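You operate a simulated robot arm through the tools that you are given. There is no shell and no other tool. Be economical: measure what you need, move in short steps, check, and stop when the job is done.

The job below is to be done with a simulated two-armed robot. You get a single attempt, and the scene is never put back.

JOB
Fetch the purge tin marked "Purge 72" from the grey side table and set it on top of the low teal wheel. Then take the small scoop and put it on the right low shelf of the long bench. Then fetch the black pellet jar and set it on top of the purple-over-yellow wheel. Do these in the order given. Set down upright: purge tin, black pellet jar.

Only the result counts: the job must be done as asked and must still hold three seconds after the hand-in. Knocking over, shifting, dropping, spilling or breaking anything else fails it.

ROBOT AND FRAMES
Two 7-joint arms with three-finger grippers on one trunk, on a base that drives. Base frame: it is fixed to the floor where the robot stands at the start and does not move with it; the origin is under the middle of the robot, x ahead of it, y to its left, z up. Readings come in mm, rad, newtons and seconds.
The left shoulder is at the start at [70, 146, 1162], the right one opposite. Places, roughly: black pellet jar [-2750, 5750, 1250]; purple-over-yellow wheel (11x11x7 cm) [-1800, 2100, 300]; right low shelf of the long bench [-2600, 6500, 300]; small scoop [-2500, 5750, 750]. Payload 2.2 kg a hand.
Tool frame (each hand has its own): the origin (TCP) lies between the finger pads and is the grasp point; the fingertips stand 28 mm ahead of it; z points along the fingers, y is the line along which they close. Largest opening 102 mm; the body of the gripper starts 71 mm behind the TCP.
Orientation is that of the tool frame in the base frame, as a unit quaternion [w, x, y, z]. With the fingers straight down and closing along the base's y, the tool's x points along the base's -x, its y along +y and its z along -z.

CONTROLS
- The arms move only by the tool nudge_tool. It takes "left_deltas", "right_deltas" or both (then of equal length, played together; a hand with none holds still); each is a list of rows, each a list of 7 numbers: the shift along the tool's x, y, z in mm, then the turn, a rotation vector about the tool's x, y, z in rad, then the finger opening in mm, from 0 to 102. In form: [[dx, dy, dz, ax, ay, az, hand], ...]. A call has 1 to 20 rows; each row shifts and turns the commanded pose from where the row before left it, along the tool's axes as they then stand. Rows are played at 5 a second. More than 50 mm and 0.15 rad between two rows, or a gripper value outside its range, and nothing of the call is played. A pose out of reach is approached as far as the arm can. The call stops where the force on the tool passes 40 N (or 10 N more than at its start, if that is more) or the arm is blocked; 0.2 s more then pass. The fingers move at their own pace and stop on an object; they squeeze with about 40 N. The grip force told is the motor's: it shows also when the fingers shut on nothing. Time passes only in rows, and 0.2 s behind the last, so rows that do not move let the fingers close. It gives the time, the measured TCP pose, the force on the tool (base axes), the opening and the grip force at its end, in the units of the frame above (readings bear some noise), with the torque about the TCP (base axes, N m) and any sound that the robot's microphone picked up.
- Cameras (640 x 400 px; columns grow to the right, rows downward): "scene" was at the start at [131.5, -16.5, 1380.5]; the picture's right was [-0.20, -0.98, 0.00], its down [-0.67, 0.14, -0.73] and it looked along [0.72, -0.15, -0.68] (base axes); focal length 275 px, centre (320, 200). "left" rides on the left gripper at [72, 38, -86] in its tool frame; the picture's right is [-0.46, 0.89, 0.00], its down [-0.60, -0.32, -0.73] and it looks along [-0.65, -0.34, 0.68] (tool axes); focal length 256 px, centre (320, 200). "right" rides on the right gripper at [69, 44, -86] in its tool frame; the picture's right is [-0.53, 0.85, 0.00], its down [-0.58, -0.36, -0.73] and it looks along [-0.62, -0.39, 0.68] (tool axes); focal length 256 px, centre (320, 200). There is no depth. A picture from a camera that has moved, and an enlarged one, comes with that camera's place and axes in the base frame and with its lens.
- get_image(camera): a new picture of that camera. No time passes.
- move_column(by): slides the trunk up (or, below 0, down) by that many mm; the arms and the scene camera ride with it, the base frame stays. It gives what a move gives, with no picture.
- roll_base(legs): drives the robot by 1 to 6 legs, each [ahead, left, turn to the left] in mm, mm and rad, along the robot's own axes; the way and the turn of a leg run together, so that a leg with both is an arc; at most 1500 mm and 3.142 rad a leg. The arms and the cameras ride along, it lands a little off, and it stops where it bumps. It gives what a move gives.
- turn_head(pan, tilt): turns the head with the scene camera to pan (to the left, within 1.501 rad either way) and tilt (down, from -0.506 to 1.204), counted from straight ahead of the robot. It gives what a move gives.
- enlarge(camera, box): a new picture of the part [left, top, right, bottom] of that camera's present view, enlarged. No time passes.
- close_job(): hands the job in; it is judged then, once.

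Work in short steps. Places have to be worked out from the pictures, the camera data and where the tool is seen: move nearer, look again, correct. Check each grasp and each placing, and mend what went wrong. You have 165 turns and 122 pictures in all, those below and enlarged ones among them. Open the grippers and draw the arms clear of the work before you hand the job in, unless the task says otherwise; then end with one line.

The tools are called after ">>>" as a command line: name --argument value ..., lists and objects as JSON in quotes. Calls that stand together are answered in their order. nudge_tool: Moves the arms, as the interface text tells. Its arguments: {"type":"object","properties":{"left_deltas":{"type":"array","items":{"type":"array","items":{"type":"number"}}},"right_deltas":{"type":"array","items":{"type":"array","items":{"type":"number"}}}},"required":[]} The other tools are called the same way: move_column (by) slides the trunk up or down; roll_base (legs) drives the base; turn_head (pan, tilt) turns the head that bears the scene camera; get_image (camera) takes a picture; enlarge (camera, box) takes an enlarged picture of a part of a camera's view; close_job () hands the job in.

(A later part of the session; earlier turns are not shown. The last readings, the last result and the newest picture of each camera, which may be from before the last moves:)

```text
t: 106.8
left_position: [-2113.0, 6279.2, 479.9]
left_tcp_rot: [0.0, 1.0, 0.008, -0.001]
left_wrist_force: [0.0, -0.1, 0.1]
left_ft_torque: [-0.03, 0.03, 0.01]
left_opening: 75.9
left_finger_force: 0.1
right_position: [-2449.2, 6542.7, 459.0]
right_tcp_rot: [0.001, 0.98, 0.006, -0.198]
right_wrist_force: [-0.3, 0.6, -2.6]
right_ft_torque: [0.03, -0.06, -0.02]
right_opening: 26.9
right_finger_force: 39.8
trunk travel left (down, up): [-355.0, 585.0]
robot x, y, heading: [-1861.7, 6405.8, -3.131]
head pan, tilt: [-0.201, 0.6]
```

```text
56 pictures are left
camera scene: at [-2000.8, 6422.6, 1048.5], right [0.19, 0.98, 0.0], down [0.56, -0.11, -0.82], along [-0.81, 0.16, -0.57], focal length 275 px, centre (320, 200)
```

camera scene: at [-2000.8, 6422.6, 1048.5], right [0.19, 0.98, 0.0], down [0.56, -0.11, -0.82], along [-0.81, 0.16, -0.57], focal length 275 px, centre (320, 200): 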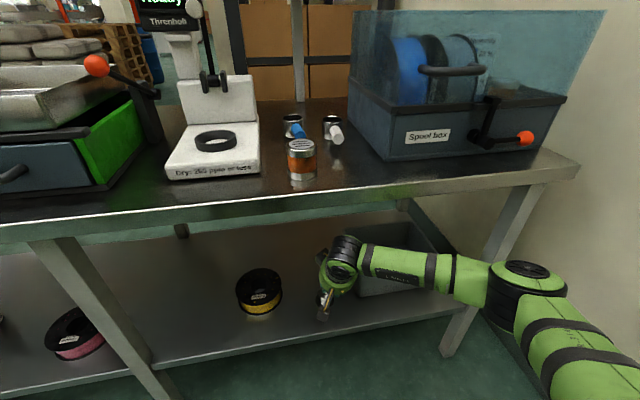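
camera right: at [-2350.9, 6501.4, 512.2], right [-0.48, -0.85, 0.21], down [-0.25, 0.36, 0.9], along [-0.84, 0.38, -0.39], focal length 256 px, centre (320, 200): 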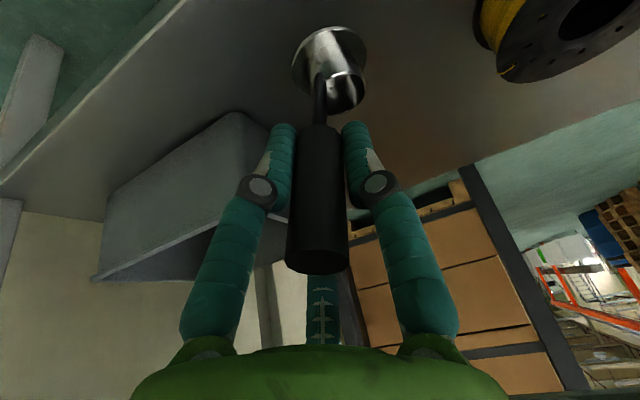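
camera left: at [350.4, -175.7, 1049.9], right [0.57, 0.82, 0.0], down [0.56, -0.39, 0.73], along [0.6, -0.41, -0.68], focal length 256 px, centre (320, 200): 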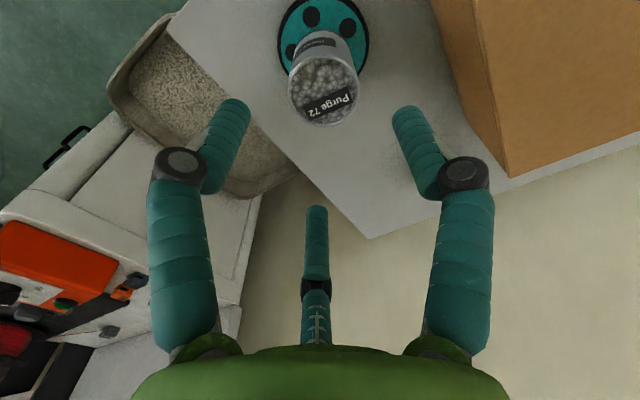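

The scoop hangs over the shelf interior, clear of the tray and spool. I lower 40 mm with the trunk, then in small steps.

>>> move_column --by -40

>>> enlarge --camera "scene" --box '[230, 220, 430, 345]'

>>> get_image --camera "right"

```text
t: 107.6
left_position: [-2113.2, 6280.2, 439.0]
left_tcp_rot: [0.001, 1.0, 0.007, 0.0]
left_wrist_force: [-0.5, 0.0, -0.1]
left_ft_torque: [-0.03, -0.01, -0.03]
left_opening: 75.9
left_finger_force: 0.1
right_position: [-2448.7, 6541.8, 418.3]
right_tcp_rot: [0.001, 0.98, 0.006, -0.198]
right_wrist_force: [0.4, 0.0, -1.1]
right_ft_torque: [0.01, -0.04, -0.01]
right_opening: 26.7
right_finger_force: 40.2
trunk travel left (down, up): [-315.0, 625.0]
robot x, y, heading: [-1865.7, 6408.9, -3.133]
head pan, tilt: [-0.201, 0.6]
```

```text
3.20 times, centred on (330, 282) of scene
camera zoom: at [-2000.6, 6422.6, 1008.6], right [0.19, 0.98, 0.0], down [0.55, -0.11, -0.83], along [-0.81, 0.16, -0.56], focal length 879 px, centre (288, -64)
```

zoom: 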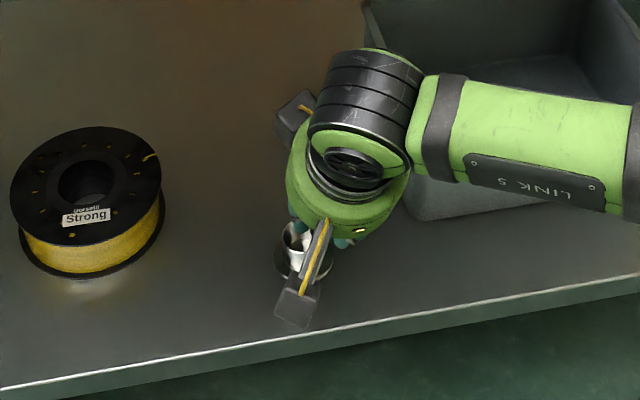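

```text
54 pictures are left
camera right: at [-2350.6, 6501.3, 472.4], right [-0.48, -0.85, 0.21], down [-0.25, 0.36, 0.9], along [-0.84, 0.38, -0.39], focal length 256 px, centre (320, 200)
```

right: 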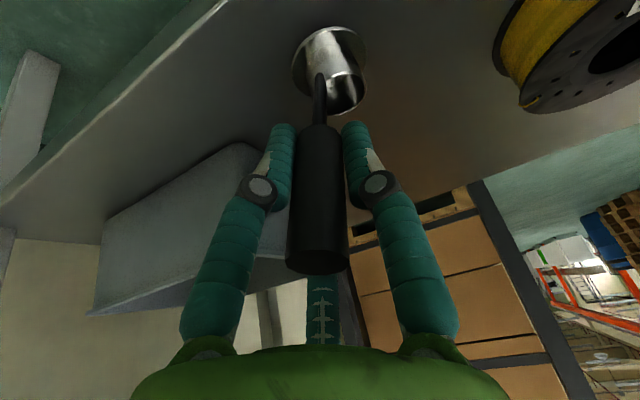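

I lower in 4 mm steps, watching the force.

>>> nudge_tool --right_deltas '[[1.56, 0, 3.68, 0, 0, 0, 0], [1.56, 0, 3.68, 0, 0, 0, 0], [1.56, 0, 3.68, 0, 0, 0, 0], [1.56, 0, 3.68, 0, 0, 0, 0]]'

```text
t: 108.6
left_position: [-2111.8, 6280.1, 439.6]
left_tcp_rot: [0.0, 1.0, 0.008, 0.0]
left_wrist_force: [0.9, 0.2, 0.1]
left_ft_torque: [0.0, -0.01, -0.02]
left_opening: 75.9
left_finger_force: 0.0
right_position: [-2448.3, 6543.7, 405.1]
right_tcp_rot: [0.0, 0.98, 0.004, -0.2]
right_wrist_force: [3.1, 2.0, 8.6]
right_ft_torque: [-0.18, 0.13, 0.03]
right_opening: 26.7
right_finger_force: 40.5
trunk travel left (down, up): [-315.0, 625.0]
robot x, y, heading: [-1864.7, 6404.9, -3.132]
head pan, tilt: [-0.201, 0.6]
```

It touches the shelf (about 10 N). I open the fingers gently.

>>> nudge_tool --right_deltas '[[0.3, 0, 0.7, 0, 0, 0, 0], [0, 0, 0, 0, 0, 0, 25], [0, 0, 0, 0, 0, 0, 32], [0, 0, 0, 0, 0, 0, 44], [0, 0, 0, 0, 0, 0, 52], [0, 0, 0, 0, 0, 0, 52]]'

>>> get_image --camera "right"

```text
t: 110.0
left_position: [-2113.1, 6280.1, 439.3]
left_tcp_rot: [0.0, 1.0, 0.008, 0.0]
left_wrist_force: [-0.2, -0.1, 0.3]
left_ft_torque: [0.01, 0.0, 0.01]
left_opening: 76.2
left_finger_force: 0.1
right_position: [-2449.9, 6543.2, 402.2]
right_tcp_rot: [0.002, 0.98, 0.007, -0.198]
right_wrist_force: [-0.2, 0.2, 1.0]
right_ft_torque: [0.0, 0.01, -0.02]
right_opening: 52.0
right_finger_force: 0.1
trunk travel left (down, up): [-315.0, 625.0]
robot x, y, heading: [-1866.2, 6404.9, -3.134]
head pan, tilt: [-0.201, 0.6]
```

```text
53 pictures are left
camera right: at [-2351.0, 6501.7, 454.9], right [-0.48, -0.85, 0.21], down [-0.25, 0.36, 0.9], along [-0.84, 0.38, -0.39], focal length 256 px, centre (320, 200)
```

right: 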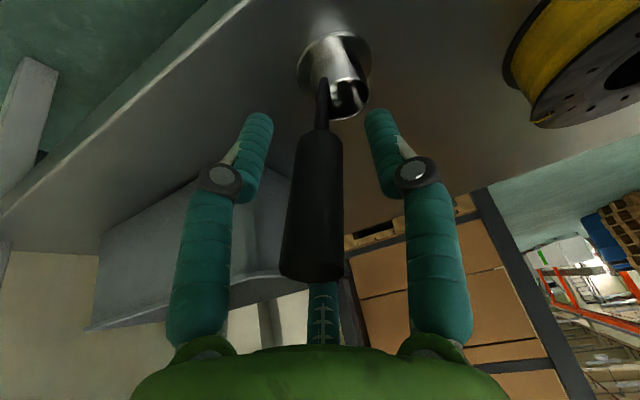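

The scoop stands free. I withdraw 75 mm along the handle axis, which clears its end, then pull back horizontally out from under the bench.

>>> nudge_tool --right_deltas '[[0, 0, -15, 0, 0, 0, 52], [0, 0, -20, 0, 0, 0, 56], [0, 0, -20, 0, 0, 0, 56], [0, 0, -20, 0, 0, 0, 56]]'

>>> get_image --camera "right"

```text
t: 111.0
left_position: [-2112.7, 6280.2, 438.5]
left_tcp_rot: [0.0, 1.0, 0.007, 0.0]
left_wrist_force: [0.0, 0.0, 1.0]
left_ft_torque: [0.01, -0.01, -0.01]
left_opening: 76.0
left_finger_force: 0.0
right_position: [-2419.1, 6543.6, 471.9]
right_tcp_rot: [0.001, 0.98, 0.005, -0.199]
right_wrist_force: [-0.1, -0.3, 0.5]
right_ft_torque: [-0.01, -0.03, -0.04]
right_opening: 55.9
right_finger_force: 0.0
trunk travel left (down, up): [-315.0, 625.0]
robot x, y, heading: [-1867.2, 6406.9, -3.124]
head pan, tilt: [-0.201, 0.6]
```

```text
52 pictures are left
camera right: at [-2321.2, 6502.2, 525.0], right [-0.48, -0.85, 0.21], down [-0.25, 0.36, 0.9], along [-0.84, 0.38, -0.39], focal length 256 px, centre (320, 200)
```

right: 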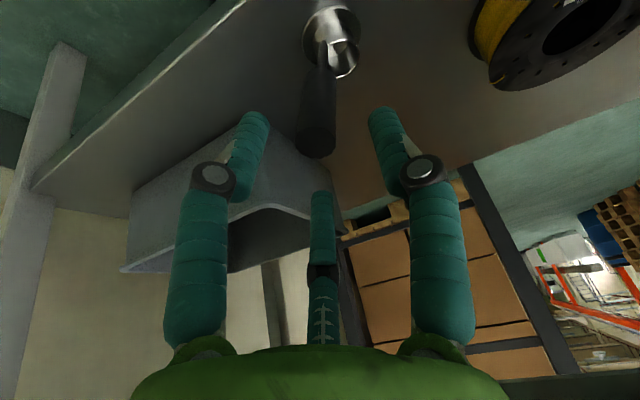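

The handle end is nearly clear of the fingertips. I withdraw 14 mm more and then drive straight back, arms unchanged.

>>> nudge_tool --right_deltas '[[0, 0, -14, 0, 0, 0, 70], [0, 0, 0, 0, 0, 0, 70]]'

>>> roll_base --legs '[[-250, 0, 0]]'

>>> get_image --camera "scene"

```text
t: 111.6
left_position: [-2112.3, 6280.2, 439.0]
left_tcp_rot: [0.0, 1.0, 0.008, 0.0]
left_wrist_force: [0.1, -0.2, 0.4]
left_ft_torque: [-0.02, 0.0, 0.0]
left_opening: 76.1
left_finger_force: 0.3
right_position: [-2414.2, 6543.4, 485.0]
right_tcp_rot: [0.001, 0.98, 0.005, -0.199]
right_wrist_force: [-0.3, -0.4, 0.0]
right_ft_torque: [0.0, 0.01, -0.05]
right_opening: 69.9
right_finger_force: 0.0
trunk travel left (down, up): [-315.0, 625.0]
robot x, y, heading: [-1866.5, 6406.8, -3.13]
head pan, tilt: [-0.201, 0.6]
```

```text
t: 113.4
left_position: [-1863.0, 6281.7, 439.9]
left_tcp_rot: [0.0, 1.0, 0.012, 0.0]
left_wrist_force: [-0.7, 0.3, -0.3]
left_ft_torque: [0.02, 0.0, -0.01]
left_opening: 75.7
left_finger_force: 0.0
right_position: [-2166.7, 6542.6, 485.1]
right_tcp_rot: [0.003, 0.98, 0.01, -0.198]
right_wrist_force: [0.7, 0.2, 0.3]
right_ft_torque: [0.03, -0.05, 0.03]
right_opening: 70.0
right_finger_force: 0.0
trunk travel left (down, up): [-315.0, 625.0]
robot x, y, heading: [-1615.3, 6409.9, -3.126]
head pan, tilt: [-0.201, 0.6]
```

```text
51 pictures are left
camera scene: at [-1751.7, 6425.0, 1008.6], right [0.18, 0.98, 0.0], down [0.56, -0.1, -0.83], along [-0.81, 0.15, -0.56], focal length 275 px, centre (320, 200)
```

scene: 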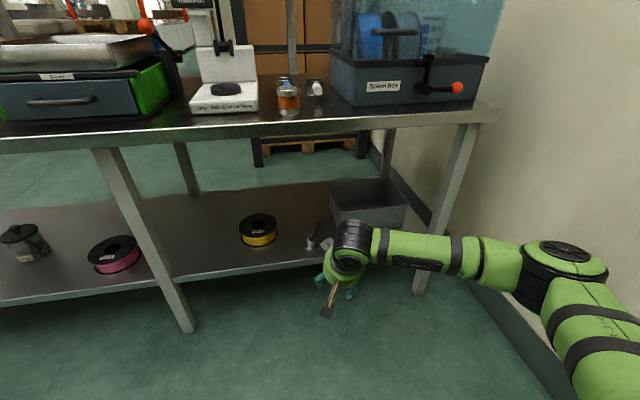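

The scoop stands on the right low shelf. Next is the black jar: I move along the bench to y ≈ 5700 while still back from it and raise the trunk fully.

>>> roll_base --legs '[[0, 715, -0.015]]'

>>> move_column --by 400

>>> move_column --by 225

>>> turn_head --pan 0.0 --tilt 0.45

>>> get_image --camera "scene"

```text
t: 117.3
left_position: [-1858.5, 5562.1, 439.3]
left_tcp_rot: [0.0, 1.0, 0.003, 0.0]
left_wrist_force: [0.4, 0.4, -0.7]
left_ft_torque: [-0.05, -0.03, -0.01]
left_opening: 76.1
left_finger_force: 0.0
right_position: [-2156.8, 5828.6, 484.1]
right_tcp_rot: [0.0, 0.98, 0.001, -0.199]
right_wrist_force: [-0.6, 0.2, 0.6]
right_ft_torque: [0.03, 0.02, 0.0]
right_opening: 69.9
right_finger_force: 0.1
trunk travel left (down, up): [-315.0, 625.0]
robot x, y, heading: [-1608.6, 5688.1, -3.139]
head pan, tilt: [-0.201, 0.6]
```

```text
t: 121.2
left_position: [-1858.2, 5562.8, 838.1]
left_tcp_rot: [0.0, 1.0, 0.003, 0.0]
left_wrist_force: [0.2, -0.6, -0.1]
left_ft_torque: [-0.01, 0.0, 0.0]
left_opening: 76.2
left_finger_force: 0.3
right_position: [-2156.0, 5829.1, 885.1]
right_tcp_rot: [0.0, 0.98, 0.001, -0.197]
right_wrist_force: [-0.3, -0.7, -0.1]
right_ft_torque: [0.0, 0.02, 0.01]
right_opening: 69.9
right_finger_force: 0.0
trunk travel left (down, up): [-715.0, 225.0]
robot x, y, heading: [-1610.5, 5685.3, -3.139]
head pan, tilt: [-0.201, 0.6]
```

```text
t: 123.5
left_position: [-1857.3, 5562.8, 1064.4]
left_tcp_rot: [0.0, 1.0, 0.003, 0.001]
left_wrist_force: [0.4, -0.2, -0.6]
left_ft_torque: [-0.01, 0.01, -0.01]
left_opening: 76.0
left_finger_force: 0.0
right_position: [-2156.6, 5828.6, 1109.1]
right_tcp_rot: [0.001, 0.98, 0.002, -0.198]
right_wrist_force: [0.6, 0.6, 0.0]
right_ft_torque: [0.01, -0.01, 0.04]
right_opening: 70.0
right_finger_force: 0.0
trunk travel left (down, up): [-940.0, 0.0]
robot x, y, heading: [-1610.8, 5685.9, -3.14]
head pan, tilt: [-0.201, 0.6]
```

```text
t: 124.3
left_position: [-1856.8, 5562.2, 1063.5]
left_tcp_rot: [-0.001, 1.0, 0.004, 0.001]
left_wrist_force: [-0.4, -0.8, 0.0]
left_ft_torque: [0.04, -0.01, 0.03]
left_opening: 76.0
left_finger_force: 0.0
right_position: [-2157.2, 5830.2, 1109.2]
right_tcp_rot: [0.0, 0.98, 0.002, -0.198]
right_wrist_force: [-0.2, -0.4, -1.1]
right_ft_torque: [-0.03, -0.03, 0.03]
right_opening: 70.3
right_finger_force: 0.0
trunk travel left (down, up): [-940.0, 0.0]
robot x, y, heading: [-1607.7, 5685.5, -3.138]
head pan, tilt: [0.0, 0.45]
```

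```text
50 pictures are left
camera scene: at [-1749.6, 5686.2, 1647.1], right [0.0, 1.0, 0.0], down [0.44, 0.0, -0.9], along [-0.9, 0.0, -0.44], focal length 275 px, centre (320, 200)
```

scene: 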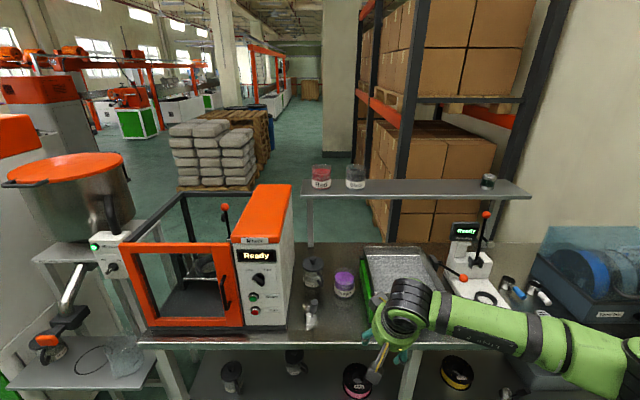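

I tilt the right hand to 0.9 rad (fingers forward) and raise it in front of the jar's height, still far from the shelf.

>>> nudge_tool --right_deltas '[[0, 0, 0, 0, -0.125, 0, 96], [0, 0, 0, 0, -0.125, 0, 96], [0, 0, 0, 0, -0.125, 0, 96], [0, 0, 0, 0, -0.125, 0, 96], [-33, 0, -26, 0, 0, 0, 96], [-33, 0, -26, 0, 0, 0, 96], [-33, 0, -26, 0, 0, 0, 96], [-33, 0, -26, 0, 0, 0, 96], [0, 0, 0, 0, 0, 0, 96]]'

>>> get_image --camera "right"

```text
t: 126.3
left_position: [-1859.8, 5562.0, 1063.8]
left_tcp_rot: [0.001, 1.0, 0.004, 0.0]
left_wrist_force: [0.1, 1.1, -0.5]
left_ft_torque: [0.01, -0.01, -0.01]
left_opening: 76.2
left_finger_force: 0.1
right_position: [-2153.4, 5818.1, 1281.6]
right_tcp_rot: [-0.001, 0.901, 0.001, -0.434]
right_wrist_force: [-0.2, 1.0, 0.1]
right_ft_torque: [-0.02, -0.02, 0.0]
right_opening: 95.9
right_finger_force: 0.1
right hand out of reach, approached as far as the arm can: row 4
trunk travel left (down, up): [-940.0, 0.0]
robot x, y, heading: [-1610.5, 5687.1, -3.145]
head pan, tilt: [0.0, 0.45]
```

```text
49 pictures are left
camera right: at [-2042.1, 5776.0, 1282.2], right [-0.33, -0.85, 0.42], down [0.21, 0.36, 0.91], along [-0.92, 0.39, 0.06], focal length 256 px, centre (320, 200)
```

right: 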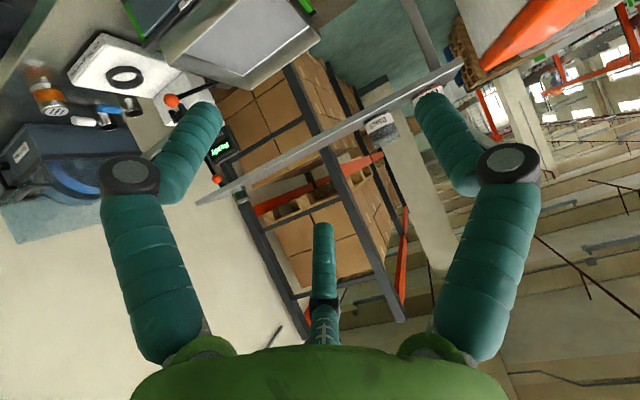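

Two well-separated views put the black jar nearer to (-2885, 5847), with its base at z ≈ 1160. I drive part of the way, then check the left elbow's clearance to the hopper and mixer.

>>> roll_base --legs '[[250, -10, 0]]'

>>> turn_head --pan 0.7 --tilt 0.6

>>> get_image --camera "scene"

>>> get_image --camera "right"

```text
t: 128.1
left_position: [-2110.9, 5572.4, 1065.7]
left_tcp_rot: [0.0, 1.0, 0.002, -0.002]
left_wrist_force: [0.1, -0.1, 0.3]
left_ft_torque: [0.02, -0.02, -0.02]
left_opening: 76.1
left_finger_force: 0.1
right_position: [-2404.9, 5829.3, 1283.1]
right_tcp_rot: [0.0, 0.9, -0.001, -0.435]
right_wrist_force: [0.9, 1.1, 0.1]
right_ft_torque: [0.03, 0.0, -0.01]
right_opening: 95.9
right_finger_force: 0.0
trunk travel left (down, up): [-940.0, 0.0]
robot x, y, heading: [-1863.2, 5693.1, 3.139]
head pan, tilt: [0.0, 0.45]
```

```text
t: 129.2
left_position: [-2111.5, 5573.2, 1064.2]
left_tcp_rot: [0.0, 1.0, 0.002, 0.0]
left_wrist_force: [0.2, 0.2, -0.2]
left_ft_torque: [0.0, 0.05, 0.01]
left_opening: 75.9
left_finger_force: 0.0
right_position: [-2406.3, 5830.1, 1281.1]
right_tcp_rot: [0.0, 0.901, 0.0, -0.434]
right_wrist_force: [-0.1, 0.0, 0.2]
right_ft_torque: [0.01, 0.02, 0.03]
right_opening: 96.0
right_finger_force: 0.1
trunk travel left (down, up): [-940.0, 0.0]
robot x, y, heading: [-1862.8, 5698.0, 3.14]
head pan, tilt: [0.7, 0.6]
```

```text
48 pictures are left
camera scene: at [-1979.9, 5639.9, 1633.6], right [-0.64, 0.77, 0.0], down [0.43, 0.36, -0.83], along [-0.63, -0.53, -0.56], focal length 275 px, centre (320, 200)
```

scene: 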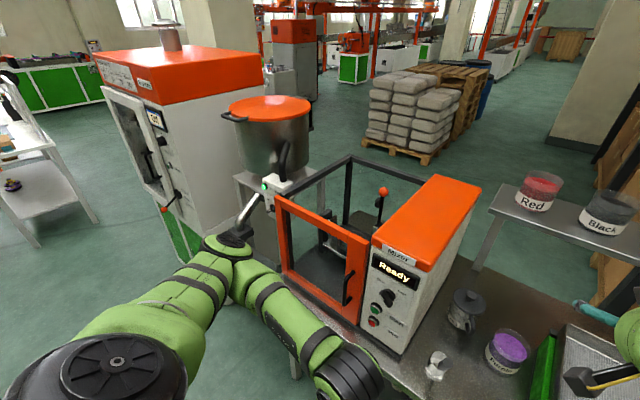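

```text
47 pictures are left
camera right: at [-2296.5, 5787.1, 1282.1], right [-0.33, -0.85, 0.42], down [0.21, 0.36, 0.91], along [-0.92, 0.39, 0.06], focal length 256 px, centre (320, 200)
```

right: 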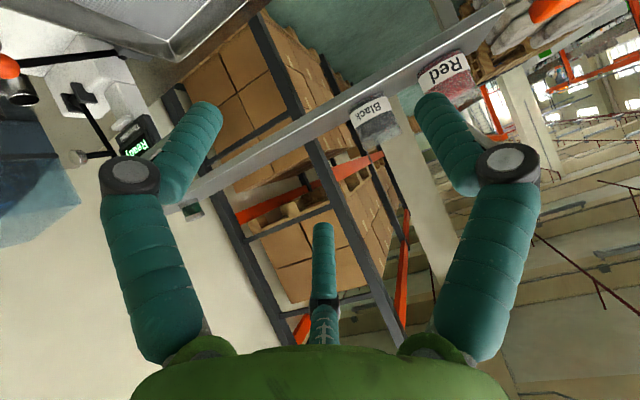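

The jar now triangulates consistently to (-2890, 5848), z 1160–1255. The left elbow has room, so I drive 215 mm further and check the views.

>>> roll_base --legs '[[215, 0, 0]]'

>>> turn_head --pan -0.1 --tilt 0.55

>>> get_image --camera "scene"

>>> get_image --camera "right"

```text
t: 130.8
left_position: [-2319.4, 5574.5, 1063.8]
left_tcp_rot: [-0.001, 1.0, 0.0, -0.001]
left_wrist_force: [0.3, 0.1, -0.6]
left_ft_torque: [0.0, 0.03, 0.01]
left_opening: 76.1
left_finger_force: 0.0
right_position: [-2613.9, 5831.7, 1283.7]
right_tcp_rot: [0.0, 0.9, -0.001, -0.436]
right_wrist_force: [0.1, -0.3, 0.2]
right_ft_torque: [0.0, 0.0, 0.02]
right_opening: 95.7
right_finger_force: 0.1
trunk travel left (down, up): [-940.0, 0.0]
robot x, y, heading: [-2071.4, 5696.4, 3.138]
head pan, tilt: [0.7, 0.6]
```

```text
t: 132.0
left_position: [-2323.9, 5574.4, 1065.8]
left_tcp_rot: [0.0, 1.0, 0.0, -0.001]
left_wrist_force: [-0.1, -0.6, -0.2]
left_ft_torque: [0.0, 0.0, -0.03]
left_opening: 76.0
left_finger_force: 0.1
right_position: [-2618.3, 5832.5, 1281.1]
right_tcp_rot: [0.0, 0.901, -0.001, -0.434]
right_wrist_force: [0.9, -0.3, 0.0]
right_ft_torque: [0.0, -0.01, -0.02]
right_opening: 95.9
right_finger_force: 0.1
trunk travel left (down, up): [-940.0, 0.0]
robot x, y, heading: [-2073.9, 5697.1, 3.133]
head pan, tilt: [-0.099, 0.55]
```

```text
46 pictures are left
camera scene: at [-2212.5, 5706.9, 1638.2], right [0.1, 0.99, 0.0], down [0.52, -0.05, -0.85], along [-0.85, 0.09, -0.52], focal length 275 px, centre (320, 200)
```

scene: 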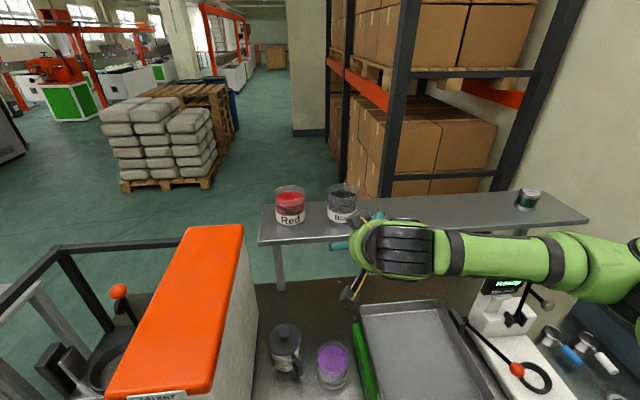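

```text
45 pictures are left
camera right: at [-2507.2, 5789.7, 1282.3], right [-0.34, -0.84, 0.42], down [0.22, 0.36, 0.91], along [-0.92, 0.39, 0.06], focal length 256 px, centre (320, 200)
```

right: 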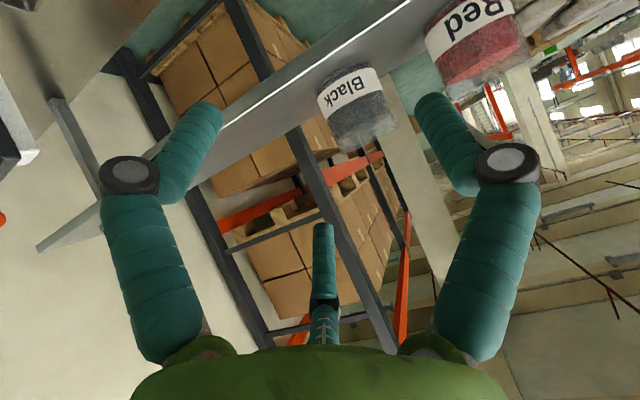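

The jar is at (-2890, 5842), z 1160–1250, and about 86–90 mm wide, so it needs the full opening and good centring. I lower the trunk 55 mm, tilt further to 1.2 rad and move towards a pre-grasp at x ≈ -2790.

>>> move_column --by -55

>>> nudge_tool --right_deltas '[[0, 0, 0, 0, -0.145, 0, 102], [0, 0, 0, 0, -0.145, 0, 102], [-13, -5, 34, 0, 0, 0, 102], [-13, -5, 34, 0, 0, 0, 102], [-13, 0, 34, 0, 0, 0, 102], [-13, 0, 34, 0, 0, 0, 102], [0, 0, 0, 0, 0, 0, 102]]'

>>> get_image --camera "right"

>>> get_image --camera "scene"

```text
t: 132.9
left_position: [-2324.3, 5574.2, 1009.3]
left_tcp_rot: [0.0, 1.0, 0.0, 0.0]
left_wrist_force: [-0.3, 0.6, 0.1]
left_ft_torque: [0.01, 0.01, -0.03]
left_opening: 76.2
left_finger_force: 0.1
right_position: [-2617.5, 5832.5, 1226.2]
right_tcp_rot: [-0.001, 0.901, -0.002, -0.434]
right_wrist_force: [-0.5, 0.1, -0.4]
right_ft_torque: [-0.02, 0.02, -0.01]
right_opening: 96.0
right_finger_force: 0.0
trunk travel left (down, up): [-885.0, 55.0]
robot x, y, heading: [-2076.5, 5700.1, 3.135]
head pan, tilt: [-0.099, 0.55]
```

```text
t: 134.5
left_position: [-2324.1, 5575.5, 1010.1]
left_tcp_rot: [0.0, 1.0, 0.0, 0.0]
left_wrist_force: [0.5, -0.3, -0.3]
left_ft_torque: [-0.01, 0.01, -0.02]
left_opening: 75.9
left_finger_force: 0.0
right_position: [-2763.7, 5844.4, 1225.3]
right_tcp_rot: [-0.001, 0.829, -0.002, -0.56]
right_wrist_force: [-0.3, 0.2, 0.6]
right_ft_torque: [-0.02, -0.01, -0.01]
right_opening: 101.9
right_finger_force: 0.0
trunk travel left (down, up): [-885.0, 55.0]
robot x, y, heading: [-2076.1, 5698.9, 3.139]
head pan, tilt: [-0.099, 0.55]
```

```text
44 pictures are left
camera right: at [-2657.7, 5801.2, 1193.8], right [-0.2, -0.84, 0.5], down [0.47, 0.36, 0.81], along [-0.86, 0.39, 0.32], focal length 256 px, centre (320, 200)
```

right: 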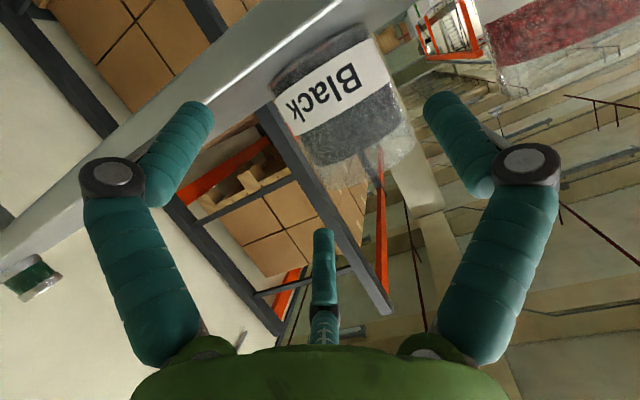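

```text
43 pictures are left
camera scene: at [-2212.9, 5707.7, 1583.1], right [0.11, 0.99, 0.0], down [0.52, -0.06, -0.85], along [-0.85, 0.09, -0.52], focal length 275 px, centre (320, 200)
```

scene: 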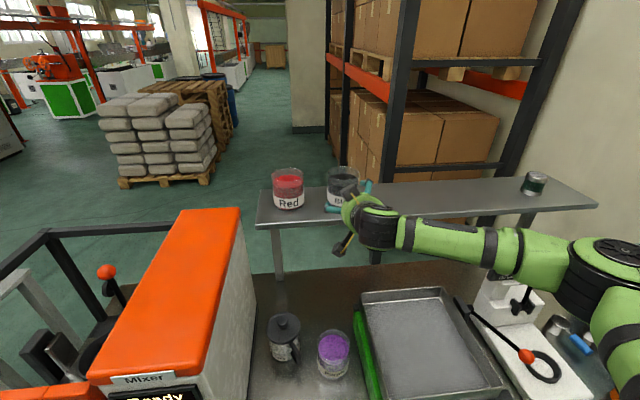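

The jar's axis appears about 6 mm to tool +y. I correct and advance 45 mm, keeping the fingertips just in front of the jar.

>>> nudge_tool --right_deltas '[[-8, 5, 21, 0, 0, 0, 102], [-8, 0, 21, 0, 0, 0, 102], [0, 0, 0, 0, 0, 0, 102]]'

>>> get_image --camera "right"

>>> enlarge --camera "scene" --box '[260, 150, 400, 260]'

```text
t: 135.3
left_position: [-2323.5, 5574.9, 1009.4]
left_tcp_rot: [0.001, 1.0, -0.001, 0.001]
left_wrist_force: [-0.1, 0.7, -0.3]
left_ft_torque: [0.02, -0.01, 0.01]
left_opening: 76.0
left_finger_force: 0.1
right_position: [-2810.3, 5836.2, 1222.5]
right_tcp_rot: [-0.002, 0.829, -0.002, -0.559]
right_wrist_force: [1.0, -0.7, 0.9]
right_ft_torque: [0.01, -0.03, -0.08]
right_opening: 101.8
right_finger_force: 0.0
trunk travel left (down, up): [-885.0, 55.0]
robot x, y, heading: [-2074.4, 5695.6, 3.136]
head pan, tilt: [-0.099, 0.55]
```

```text
42 pictures are left
camera right: at [-2703.3, 5794.8, 1192.0], right [-0.2, -0.84, 0.5], down [0.47, 0.36, 0.81], along [-0.86, 0.39, 0.32], focal length 256 px, centre (320, 200)
```

right: 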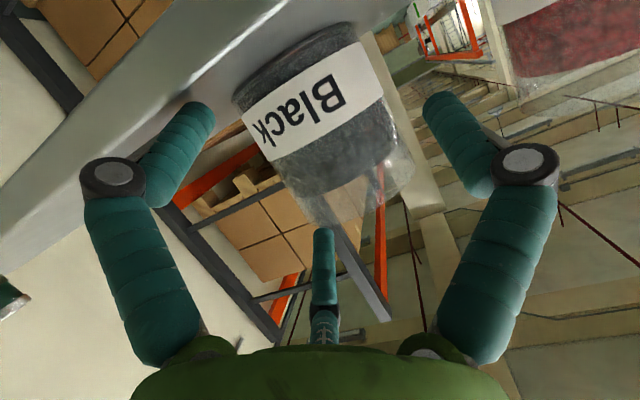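

```text
3.64 times, centred on (330, 205) of scene
camera zoom: at [-2212.7, 5707.1, 1583.2], right [0.1, 0.99, 0.0], down [0.52, -0.05, -0.85], along [-0.85, 0.09, -0.52], focal length 999 px, centre (284, 182)
```

zoom: 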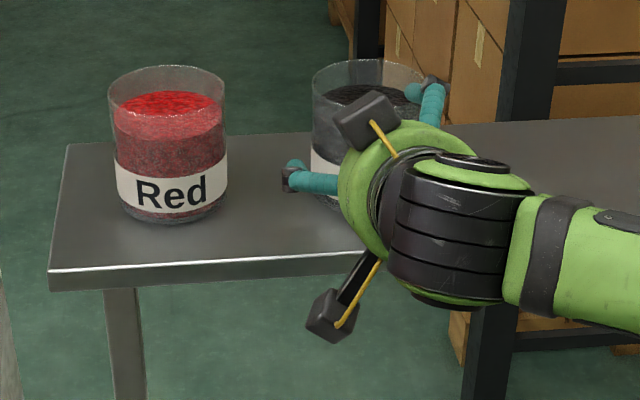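

A tangent analysis puts the jar's axis 76 mm ahead and 6 mm to tool -y, with a radius of about 45. I shift y by -6, advance 25 mm and verify again before the jar comes between the fingers.

>>> nudge_tool --right_deltas '[[0, -6, 0, 0, 0, 0, 102], [-9, 0, 23.3, 0, 0, 0, 102], [0, 0, 0, 0, 0, 0, 102]]'

>>> get_image --camera "right"

>>> enlarge --camera "scene" --box '[290, 150, 390, 230]'

```text
t: 136.1
left_position: [-2324.2, 5575.5, 1009.7]
left_tcp_rot: [0.0, 1.0, -0.001, 0.001]
left_wrist_force: [-0.8, -0.3, 0.6]
left_ft_torque: [0.0, 0.0, 0.01]
left_opening: 76.1
left_finger_force: 0.1
right_position: [-2834.0, 5844.2, 1224.7]
right_tcp_rot: [-0.001, 0.828, -0.002, -0.561]
right_wrist_force: [0.2, 0.5, 0.5]
right_ft_torque: [0.01, 0.03, 0.01]
right_opening: 102.1
right_finger_force: 0.0
trunk travel left (down, up): [-885.0, 55.0]
robot x, y, heading: [-2070.9, 5694.9, 3.136]
head pan, tilt: [-0.099, 0.55]
```

```text
40 pictures are left
camera right: at [-2727.7, 5800.3, 1192.6], right [-0.2, -0.84, 0.5], down [0.46, 0.36, 0.81], along [-0.86, 0.39, 0.32], focal length 256 px, centre (320, 200)
```

right: 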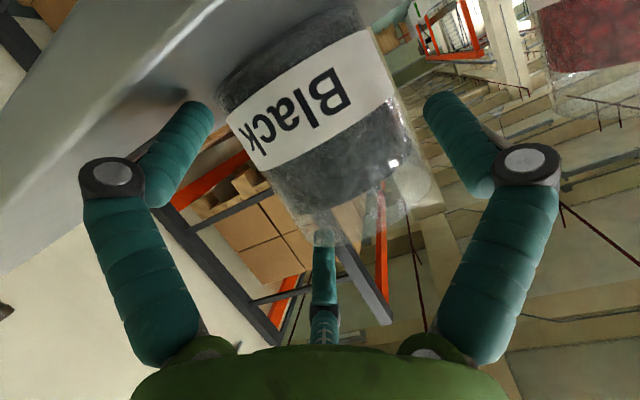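

```text
5.00 times, centred on (340, 190) of scene
camera zoom: at [-2213.3, 5706.8, 1583.1], right [0.1, 0.99, 0.0], down [0.52, -0.05, -0.85], along [-0.85, 0.09, -0.52], focal length 1374 px, centre (220, 250)
```

zoom: 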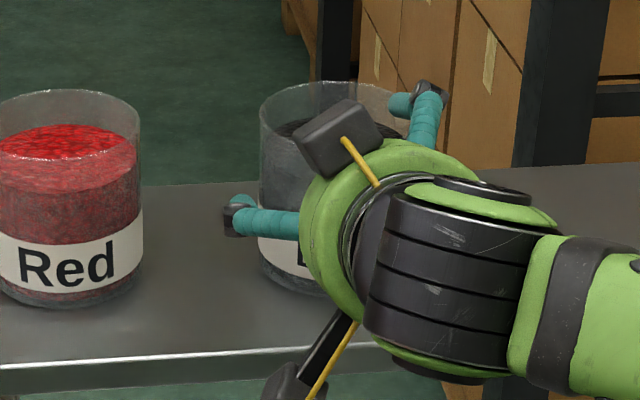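

The jar is now centred (y ≈ 0), 47 mm ahead. I advance 15 mm cautiously and check the force and that the jar does not move.

>>> nudge_tool --right_deltas '[[-2.7, 0, 7, 0, 0, 0, 102], [-2.7, 0, 7, 0, 0, 0, 102], [0, 0, 0, 0, 0, 0, 102]]'

>>> get_image --camera "right"

```text
t: 136.9
left_position: [-2324.3, 5575.8, 1009.3]
left_tcp_rot: [0.0, 1.0, -0.001, 0.0]
left_wrist_force: [-0.2, 0.6, 0.2]
left_ft_torque: [0.01, 0.01, 0.01]
left_opening: 76.0
left_finger_force: 0.1
right_position: [-2847.3, 5843.1, 1224.9]
right_tcp_rot: [-0.001, 0.828, -0.001, -0.561]
right_wrist_force: [1.2, 0.0, 1.6]
right_ft_torque: [0.08, -0.04, 0.02]
right_opening: 102.1
right_finger_force: 0.1
trunk travel left (down, up): [-885.0, 55.0]
robot x, y, heading: [-2073.1, 5695.3, 3.134]
head pan, tilt: [-0.099, 0.55]
```

```text
38 pictures are left
camera right: at [-2742.1, 5800.9, 1192.3], right [-0.2, -0.84, 0.5], down [0.47, 0.36, 0.81], along [-0.86, 0.39, 0.32], focal length 256 px, centre (320, 200)
```

right: 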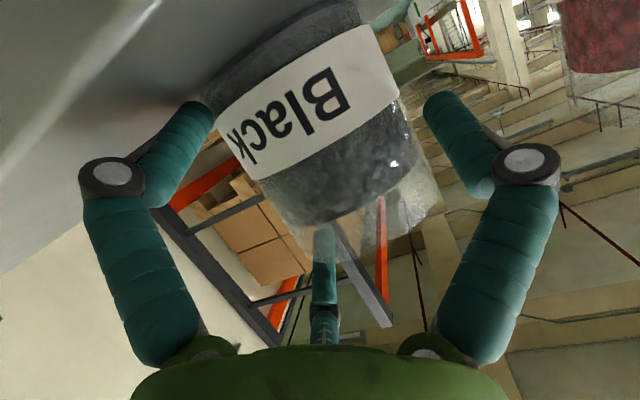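

No push is visible so far: the jar is 30 mm ahead as expected. I advance another 10 mm and re-measure.

>>> nudge_tool --right_deltas '[[-1.8, 0, 4.7, 0, 0, 0, 102], [-1.8, 0, 4.7, 0, 0, 0, 102], [0, 0, 0, 0, 0, 0, 102]]'

>>> get_image --camera "right"

```text
t: 137.7
left_position: [-2324.2, 5575.6, 1009.9]
left_tcp_rot: [0.0, 1.0, -0.001, -0.001]
left_wrist_force: [0.1, 0.4, 0.1]
left_ft_torque: [0.05, -0.03, 0.0]
left_opening: 76.1
left_finger_force: 0.0
right_position: [-2858.4, 5844.7, 1223.1]
right_tcp_rot: [-0.001, 0.828, -0.002, -0.561]
right_wrist_force: [0.3, 0.1, 2.6]
right_ft_torque: [0.06, -0.02, 0.0]
right_opening: 102.1
right_finger_force: 0.0
trunk travel left (down, up): [-885.0, 55.0]
robot x, y, heading: [-2076.5, 5695.5, 3.137]
head pan, tilt: [-0.099, 0.55]
```

```text
37 pictures are left
camera right: at [-2752.9, 5802.4, 1192.2], right [-0.2, -0.84, 0.5], down [0.47, 0.36, 0.81], along [-0.86, 0.39, 0.32], focal length 256 px, centre (320, 200)
```

right: 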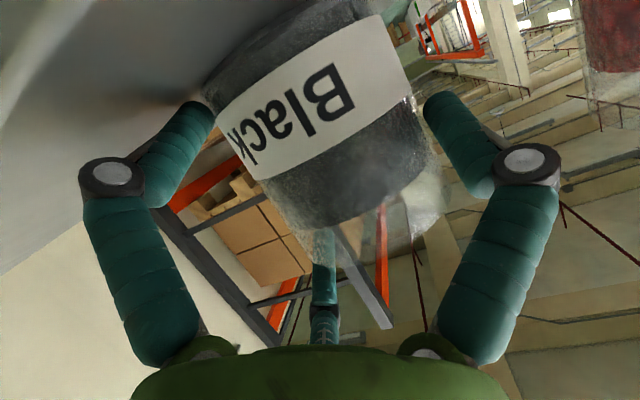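

The lower of the three visible fingers is really there: it nudged the jar a few mm and touched the shelf. A horizontal grasp therefore cannot enclose this 90 mm jar, and I need a near-vertical grasp from above, which means getting closer. I back the hand off, bring the left hand clear of the mixer and raise the trunk.

>>> nudge_tool --right_deltas '[[7.2, 0, -18.6, 0, 0, 0, 102], [7.2, 0, -18.6, 0, 0, 0, 102], [14, 0, -37, 0, 0, 0, 102], [14, 0, -37, 0, 0, 0, 102]]' --left_deltas '[[0, -24, -5, 0, 0, 0, 76], [0, -24, -5, 0, 0, 0, 76], [0, -24, 0, 0, 0, 0, 76], [0, -24, 0, 0, 0, 0, 76]]'

>>> move_column --by 55

>>> get_image --camera "scene"

```text
t: 138.7
left_position: [-2316.7, 5660.8, 1018.3]
left_tcp_rot: [-0.003, 1.0, 0.003, -0.004]
left_wrist_force: [-0.9, -0.3, -0.6]
left_ft_torque: [0.02, 0.0, -0.01]
left_opening: 76.1
left_finger_force: 0.1
right_position: [-2732.4, 5832.5, 1233.0]
right_tcp_rot: [-0.004, 0.826, 0.002, -0.564]
right_wrist_force: [-0.1, 1.2, 0.0]
right_ft_torque: [-0.01, 0.0, 0.04]
right_opening: 102.0
right_finger_force: 0.1
trunk travel left (down, up): [-885.0, 55.0]
robot x, y, heading: [-2074.6, 5695.8, 3.134]
head pan, tilt: [-0.099, 0.55]
```

```text
t: 139.7
left_position: [-2324.1, 5669.2, 1073.1]
left_tcp_rot: [-0.001, 1.0, -0.001, 0.0]
left_wrist_force: [0.7, 0.1, -0.2]
left_ft_torque: [0.03, 0.02, -0.04]
left_opening: 75.9
left_finger_force: 0.0
right_position: [-2740.6, 5843.1, 1281.2]
right_tcp_rot: [-0.002, 0.828, -0.001, -0.56]
right_wrist_force: [-0.1, -0.4, 0.0]
right_ft_torque: [0.03, 0.0, -0.03]
right_opening: 102.1
right_finger_force: 0.0
trunk travel left (down, up): [-940.0, 0.0]
robot x, y, heading: [-2077.0, 5696.9, 3.138]
head pan, tilt: [-0.099, 0.55]
```

```text
36 pictures are left
camera scene: at [-2211.1, 5703.6, 1638.4], right [0.1, 0.99, 0.0], down [0.52, -0.05, -0.85], along [-0.85, 0.09, -0.52], focal length 275 px, centre (320, 200)
```

scene: 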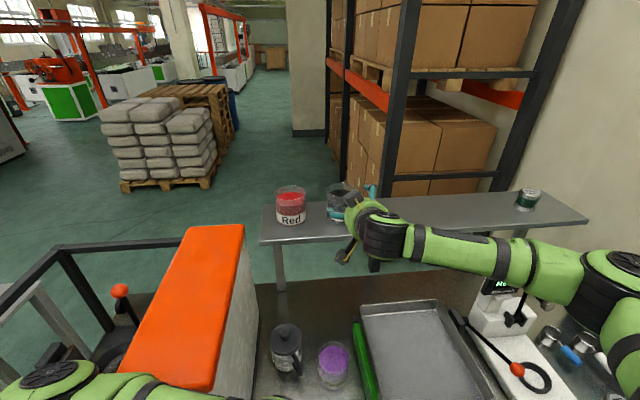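

I pull the right hand back and up and re-orient it to about 0.38 rad tilt, ready for a top grasp, before probing further forward.

>>> nudge_tool --right_deltas '[[-8, 0, -35, 0, 0, 0, 102], [-8, 0, -35, 0, 0, 0, 102], [0, 0, 0, 0, 0.135, 0, 102], [0, 0, 0, 0, 0.135, 0, 102], [0, 0, 0, 0, 0.135, 0, 102], [0, 0, 0, 0, 0.135, 0, 102], [0, 0, 0, 0, 0.135, 0, 102], [0, 0, 0, 0, 0.135, 0, 102], [0, 0, 0, 0, 0, 0, 102]]'

>>> roll_base --legs '[[50, 0, 0]]'

```text
t: 141.7
left_position: [-2324.0, 5670.8, 1071.5]
left_tcp_rot: [-0.001, 1.0, 0.0, 0.0]
left_wrist_force: [-0.1, -0.2, 0.9]
left_ft_torque: [-0.03, 0.03, 0.04]
left_opening: 75.9
left_finger_force: 0.0
right_position: [-2683.7, 5845.7, 1319.7]
right_tcp_rot: [-0.001, 0.982, -0.002, -0.188]
right_wrist_force: [0.8, -0.2, 0.4]
right_ft_torque: [0.02, 0.02, 0.01]
right_opening: 102.0
right_finger_force: 0.1
trunk travel left (down, up): [-940.0, 0.0]
robot x, y, heading: [-2070.4, 5697.7, 3.139]
head pan, tilt: [-0.099, 0.55]
```

```text
t: 142.8
left_position: [-2379.5, 5648.3, 1068.4]
left_tcp_rot: [0.002, 1.0, 0.014, 0.0]
left_wrist_force: [0.2, -0.6, 1.1]
left_ft_torque: [-0.02, -0.06, 0.01]
left_opening: 76.1
left_finger_force: 0.0
right_position: [-2736.1, 5826.3, 1319.8]
right_tcp_rot: [-0.006, 0.982, 0.002, -0.189]
right_wrist_force: [-0.4, 1.1, -0.4]
right_ft_torque: [0.0, -0.02, 0.01]
right_opening: 102.1
right_finger_force: 0.1
trunk travel left (down, up): [-940.0, 0.0]
robot x, y, heading: [-2122.4, 5694.0, -3.143]
head pan, tilt: [-0.099, 0.55]
stopped in leg 1: the robot was blocked; the commanded pose is now the measured one
```

The base touched and stopped at x ≈ -2122. From here I test how far the tilted right hand reaches over the jar, at z ≈ 1320 so the fingers stay above the jar top.

>>> nudge_tool --right_deltas '[[-28, -5, 11, 0, 0, 0, 102], [-28, -5, 11, 0, 0, 0, 102], [-28, -5, 11, 0, 0, 0, 102], [-28, 0, 11, 0, 0, 0, 102], [0, 0, 0, 0, 0, 0, 102]]'

>>> get_image --camera "scene"

>>> get_image --camera "right"

```text
t: 144.0
left_position: [-2377.8, 5648.8, 1070.7]
left_tcp_rot: [0.0, 1.0, 0.01, 0.0]
left_wrist_force: [0.3, 0.2, 0.4]
left_ft_torque: [0.0, 0.01, -0.01]
left_opening: 76.1
left_finger_force: 0.1
right_position: [-2842.2, 5839.9, 1324.9]
right_tcp_rot: [-0.007, 0.982, 0.004, -0.189]
right_wrist_force: [0.6, 0.2, -0.2]
right_ft_torque: [0.02, 0.03, -0.01]
right_opening: 101.9
right_finger_force: 0.1
right hand out of reach, approached as far as the arm can: row 4
trunk travel left (down, up): [-940.0, 0.0]
robot x, y, heading: [-2124.0, 5694.0, 3.142]
head pan, tilt: [-0.099, 0.55]
```

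```text
35 pictures are left
camera scene: at [-2264.6, 5683.6, 1638.0], right [0.1, 0.99, 0.01], down [0.52, -0.04, -0.85], along [-0.85, 0.09, -0.52], focal length 275 px, centre (320, 200)
```

scene: 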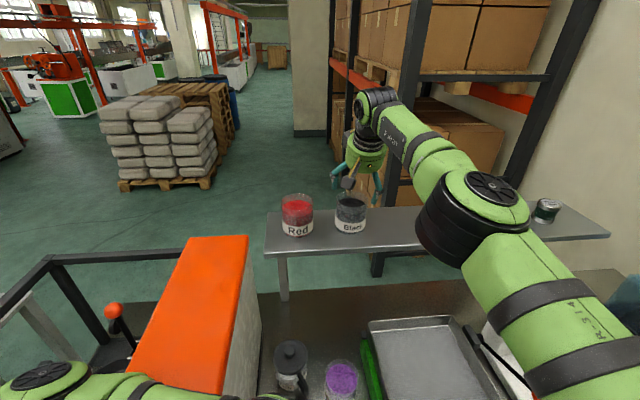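

```text
34 pictures are left
camera right: at [-2745.6, 5797.3, 1379.2], right [-0.49, -0.85, 0.19], down [-0.27, 0.35, 0.9], along [-0.83, 0.39, -0.4], focal length 256 px, centre (320, 200)
```

right: 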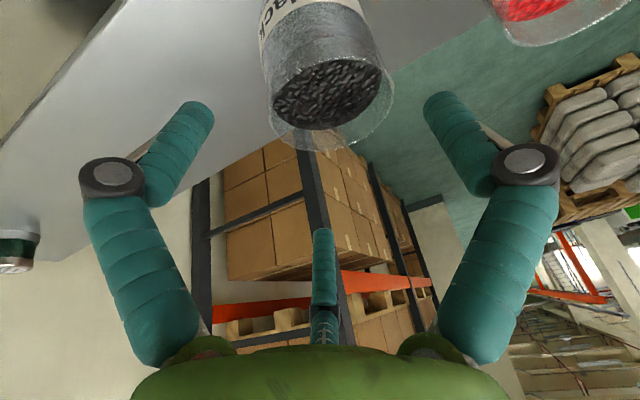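

Reach at 0.38 tilt is -2842, and the jar is at about (-2877, 5836). With a tilt near 0.48 and the hand rolled so that one finger goes over the far side and two straddle the near side, the jar fits and is within reach. I re-orient here, above the jar.

>>> nudge_tool --right_deltas '[[0, 0, 0, 0, -0.1, 0, 102], [0, 0, 0, 0, 0, -0.123, 102], [0, 0, 0, 0, 0, -0.123, 102], [0, 0, 0, 0, 0, -0.123, 102], [0, 0, 0, 0, 0, -0.121, 102], [0, 0, 0, 0, 0, 0, 102]]'

>>> get_image --camera "right"

```text
t: 145.4
left_position: [-2378.6, 5648.4, 1069.6]
left_tcp_rot: [0.0, 1.0, 0.012, 0.001]
left_wrist_force: [-0.1, 1.1, -0.3]
left_ft_torque: [0.02, 0.0, 0.01]
left_opening: 76.2
left_finger_force: 0.1
right_position: [-2840.9, 5839.3, 1323.7]
right_tcp_rot: [-0.05, 0.954, 0.181, -0.232]
right_wrist_force: [-0.5, 0.3, -0.6]
right_ft_torque: [0.02, 0.01, 0.01]
right_opening: 101.9
right_finger_force: 0.2
right hand out of reach, approached as far as the arm can: row 5
trunk travel left (down, up): [-940.0, 0.0]
robot x, y, heading: [-2127.5, 5698.9, 3.142]
head pan, tilt: [-0.099, 0.55]
```

```text
33 pictures are left
camera right: at [-2730.0, 5824.5, 1363.7], right [-0.17, -0.98, 0.07], down [-0.26, 0.12, 0.96], along [-0.95, 0.14, -0.27], focal length 256 px, centre (320, 200)
```

right: 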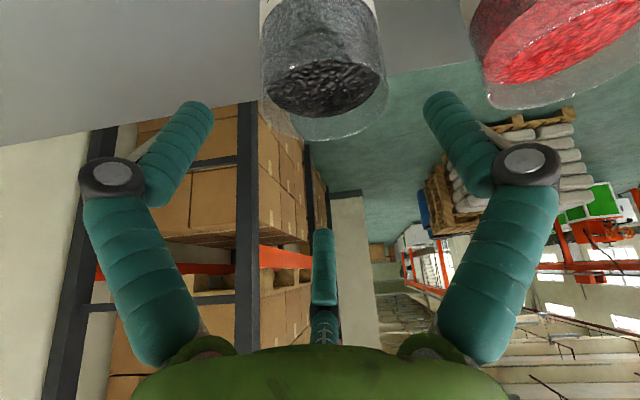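

The hand is at tilt 0.48, mostly rolled. The jar's rim centre reads about (-2884, 5839, 1252). I go down to a pre-grasp 60 mm up the approach axis, completing the roll, and check.

>>> nudge_tool --right_deltas '[[3, 2, 16, 0, 0, 0, 102], [2.4, 1.5, 15.6, 0, 0, 0, 102], [0, 0, 0, 0, 0, -0.06, 102], [0, 0, 0, 0, 0, 0, 102]]'

>>> get_image --camera "right"

>>> enlarge --camera "scene" --box '[270, 130, 420, 250]'

```text
t: 146.4
left_position: [-2378.4, 5648.8, 1068.7]
left_tcp_rot: [0.0, 1.0, 0.012, 0.001]
left_wrist_force: [1.0, 0.1, 0.6]
left_ft_torque: [-0.07, 0.0, 0.01]
left_opening: 76.1
left_finger_force: 0.1
right_position: [-2848.0, 5839.0, 1300.5]
right_tcp_rot: [-0.05, 0.954, 0.179, -0.233]
right_wrist_force: [-0.1, -0.6, -0.6]
right_ft_torque: [0.01, 0.0, 0.01]
right_opening: 102.0
right_finger_force: 0.1
right hand out of reach, approached as far as the arm can: row 2, 3
trunk travel left (down, up): [-940.0, 0.0]
robot x, y, heading: [-2123.3, 5699.3, 3.14]
head pan, tilt: [-0.099, 0.55]
```

```text
32 pictures are left
camera right: at [-2736.1, 5823.4, 1340.8], right [-0.17, -0.98, 0.08], down [-0.25, 0.12, 0.96], along [-0.95, 0.15, -0.27], focal length 256 px, centre (320, 200)
```

right: 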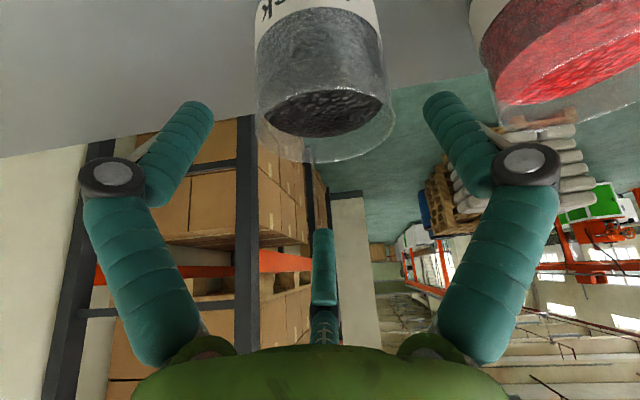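

```text
3.33 times, centred on (345, 190) of scene
camera zoom: at [-2264.6, 5683.7, 1637.9], right [0.1, 0.99, 0.01], down [0.52, -0.04, -0.85], along [-0.85, 0.09, -0.52], focal length 916 px, centre (237, 233)
```

zoom: 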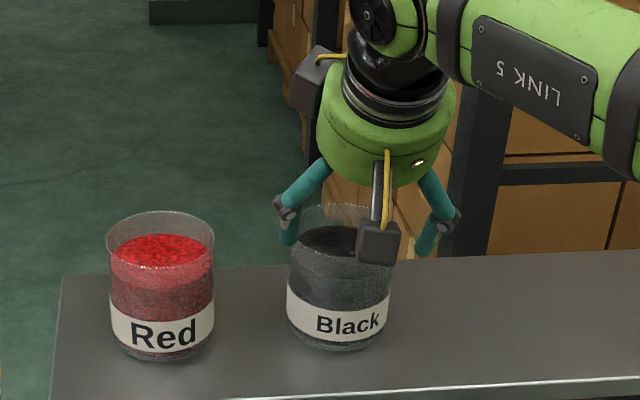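

The jar reads (-2886, 5839), and the remaining approach is about 65 mm straight along the tool axis. I advance 30 mm first and see how the reach holds.

>>> nudge_tool --right_deltas '[[0, 0, 15, 0, 0, 0, 102], [0, 0, 15, 0, 0, 0, 102], [0, 0, 0, 0, 0, 0, 102]]'

```text
t: 147.2
left_position: [-2377.7, 5648.1, 1068.4]
left_tcp_rot: [0.0, 1.0, 0.012, 0.001]
left_wrist_force: [-0.5, 0.2, 0.5]
left_ft_torque: [0.04, 0.01, 0.0]
left_opening: 75.9
left_finger_force: 0.1
right_position: [-2850.7, 5838.9, 1294.4]
right_tcp_rot: [-0.051, 0.954, 0.178, -0.234]
right_wrist_force: [-0.8, 0.2, 0.9]
right_ft_torque: [0.01, 0.04, 0.02]
right_opening: 102.3
right_finger_force: 0.1
right hand out of reach, approached as far as the arm can: row 1, 2
trunk travel left (down, up): [-940.0, 0.0]
robot x, y, heading: [-2122.0, 5695.2, 3.134]
head pan, tilt: [-0.099, 0.55]
```

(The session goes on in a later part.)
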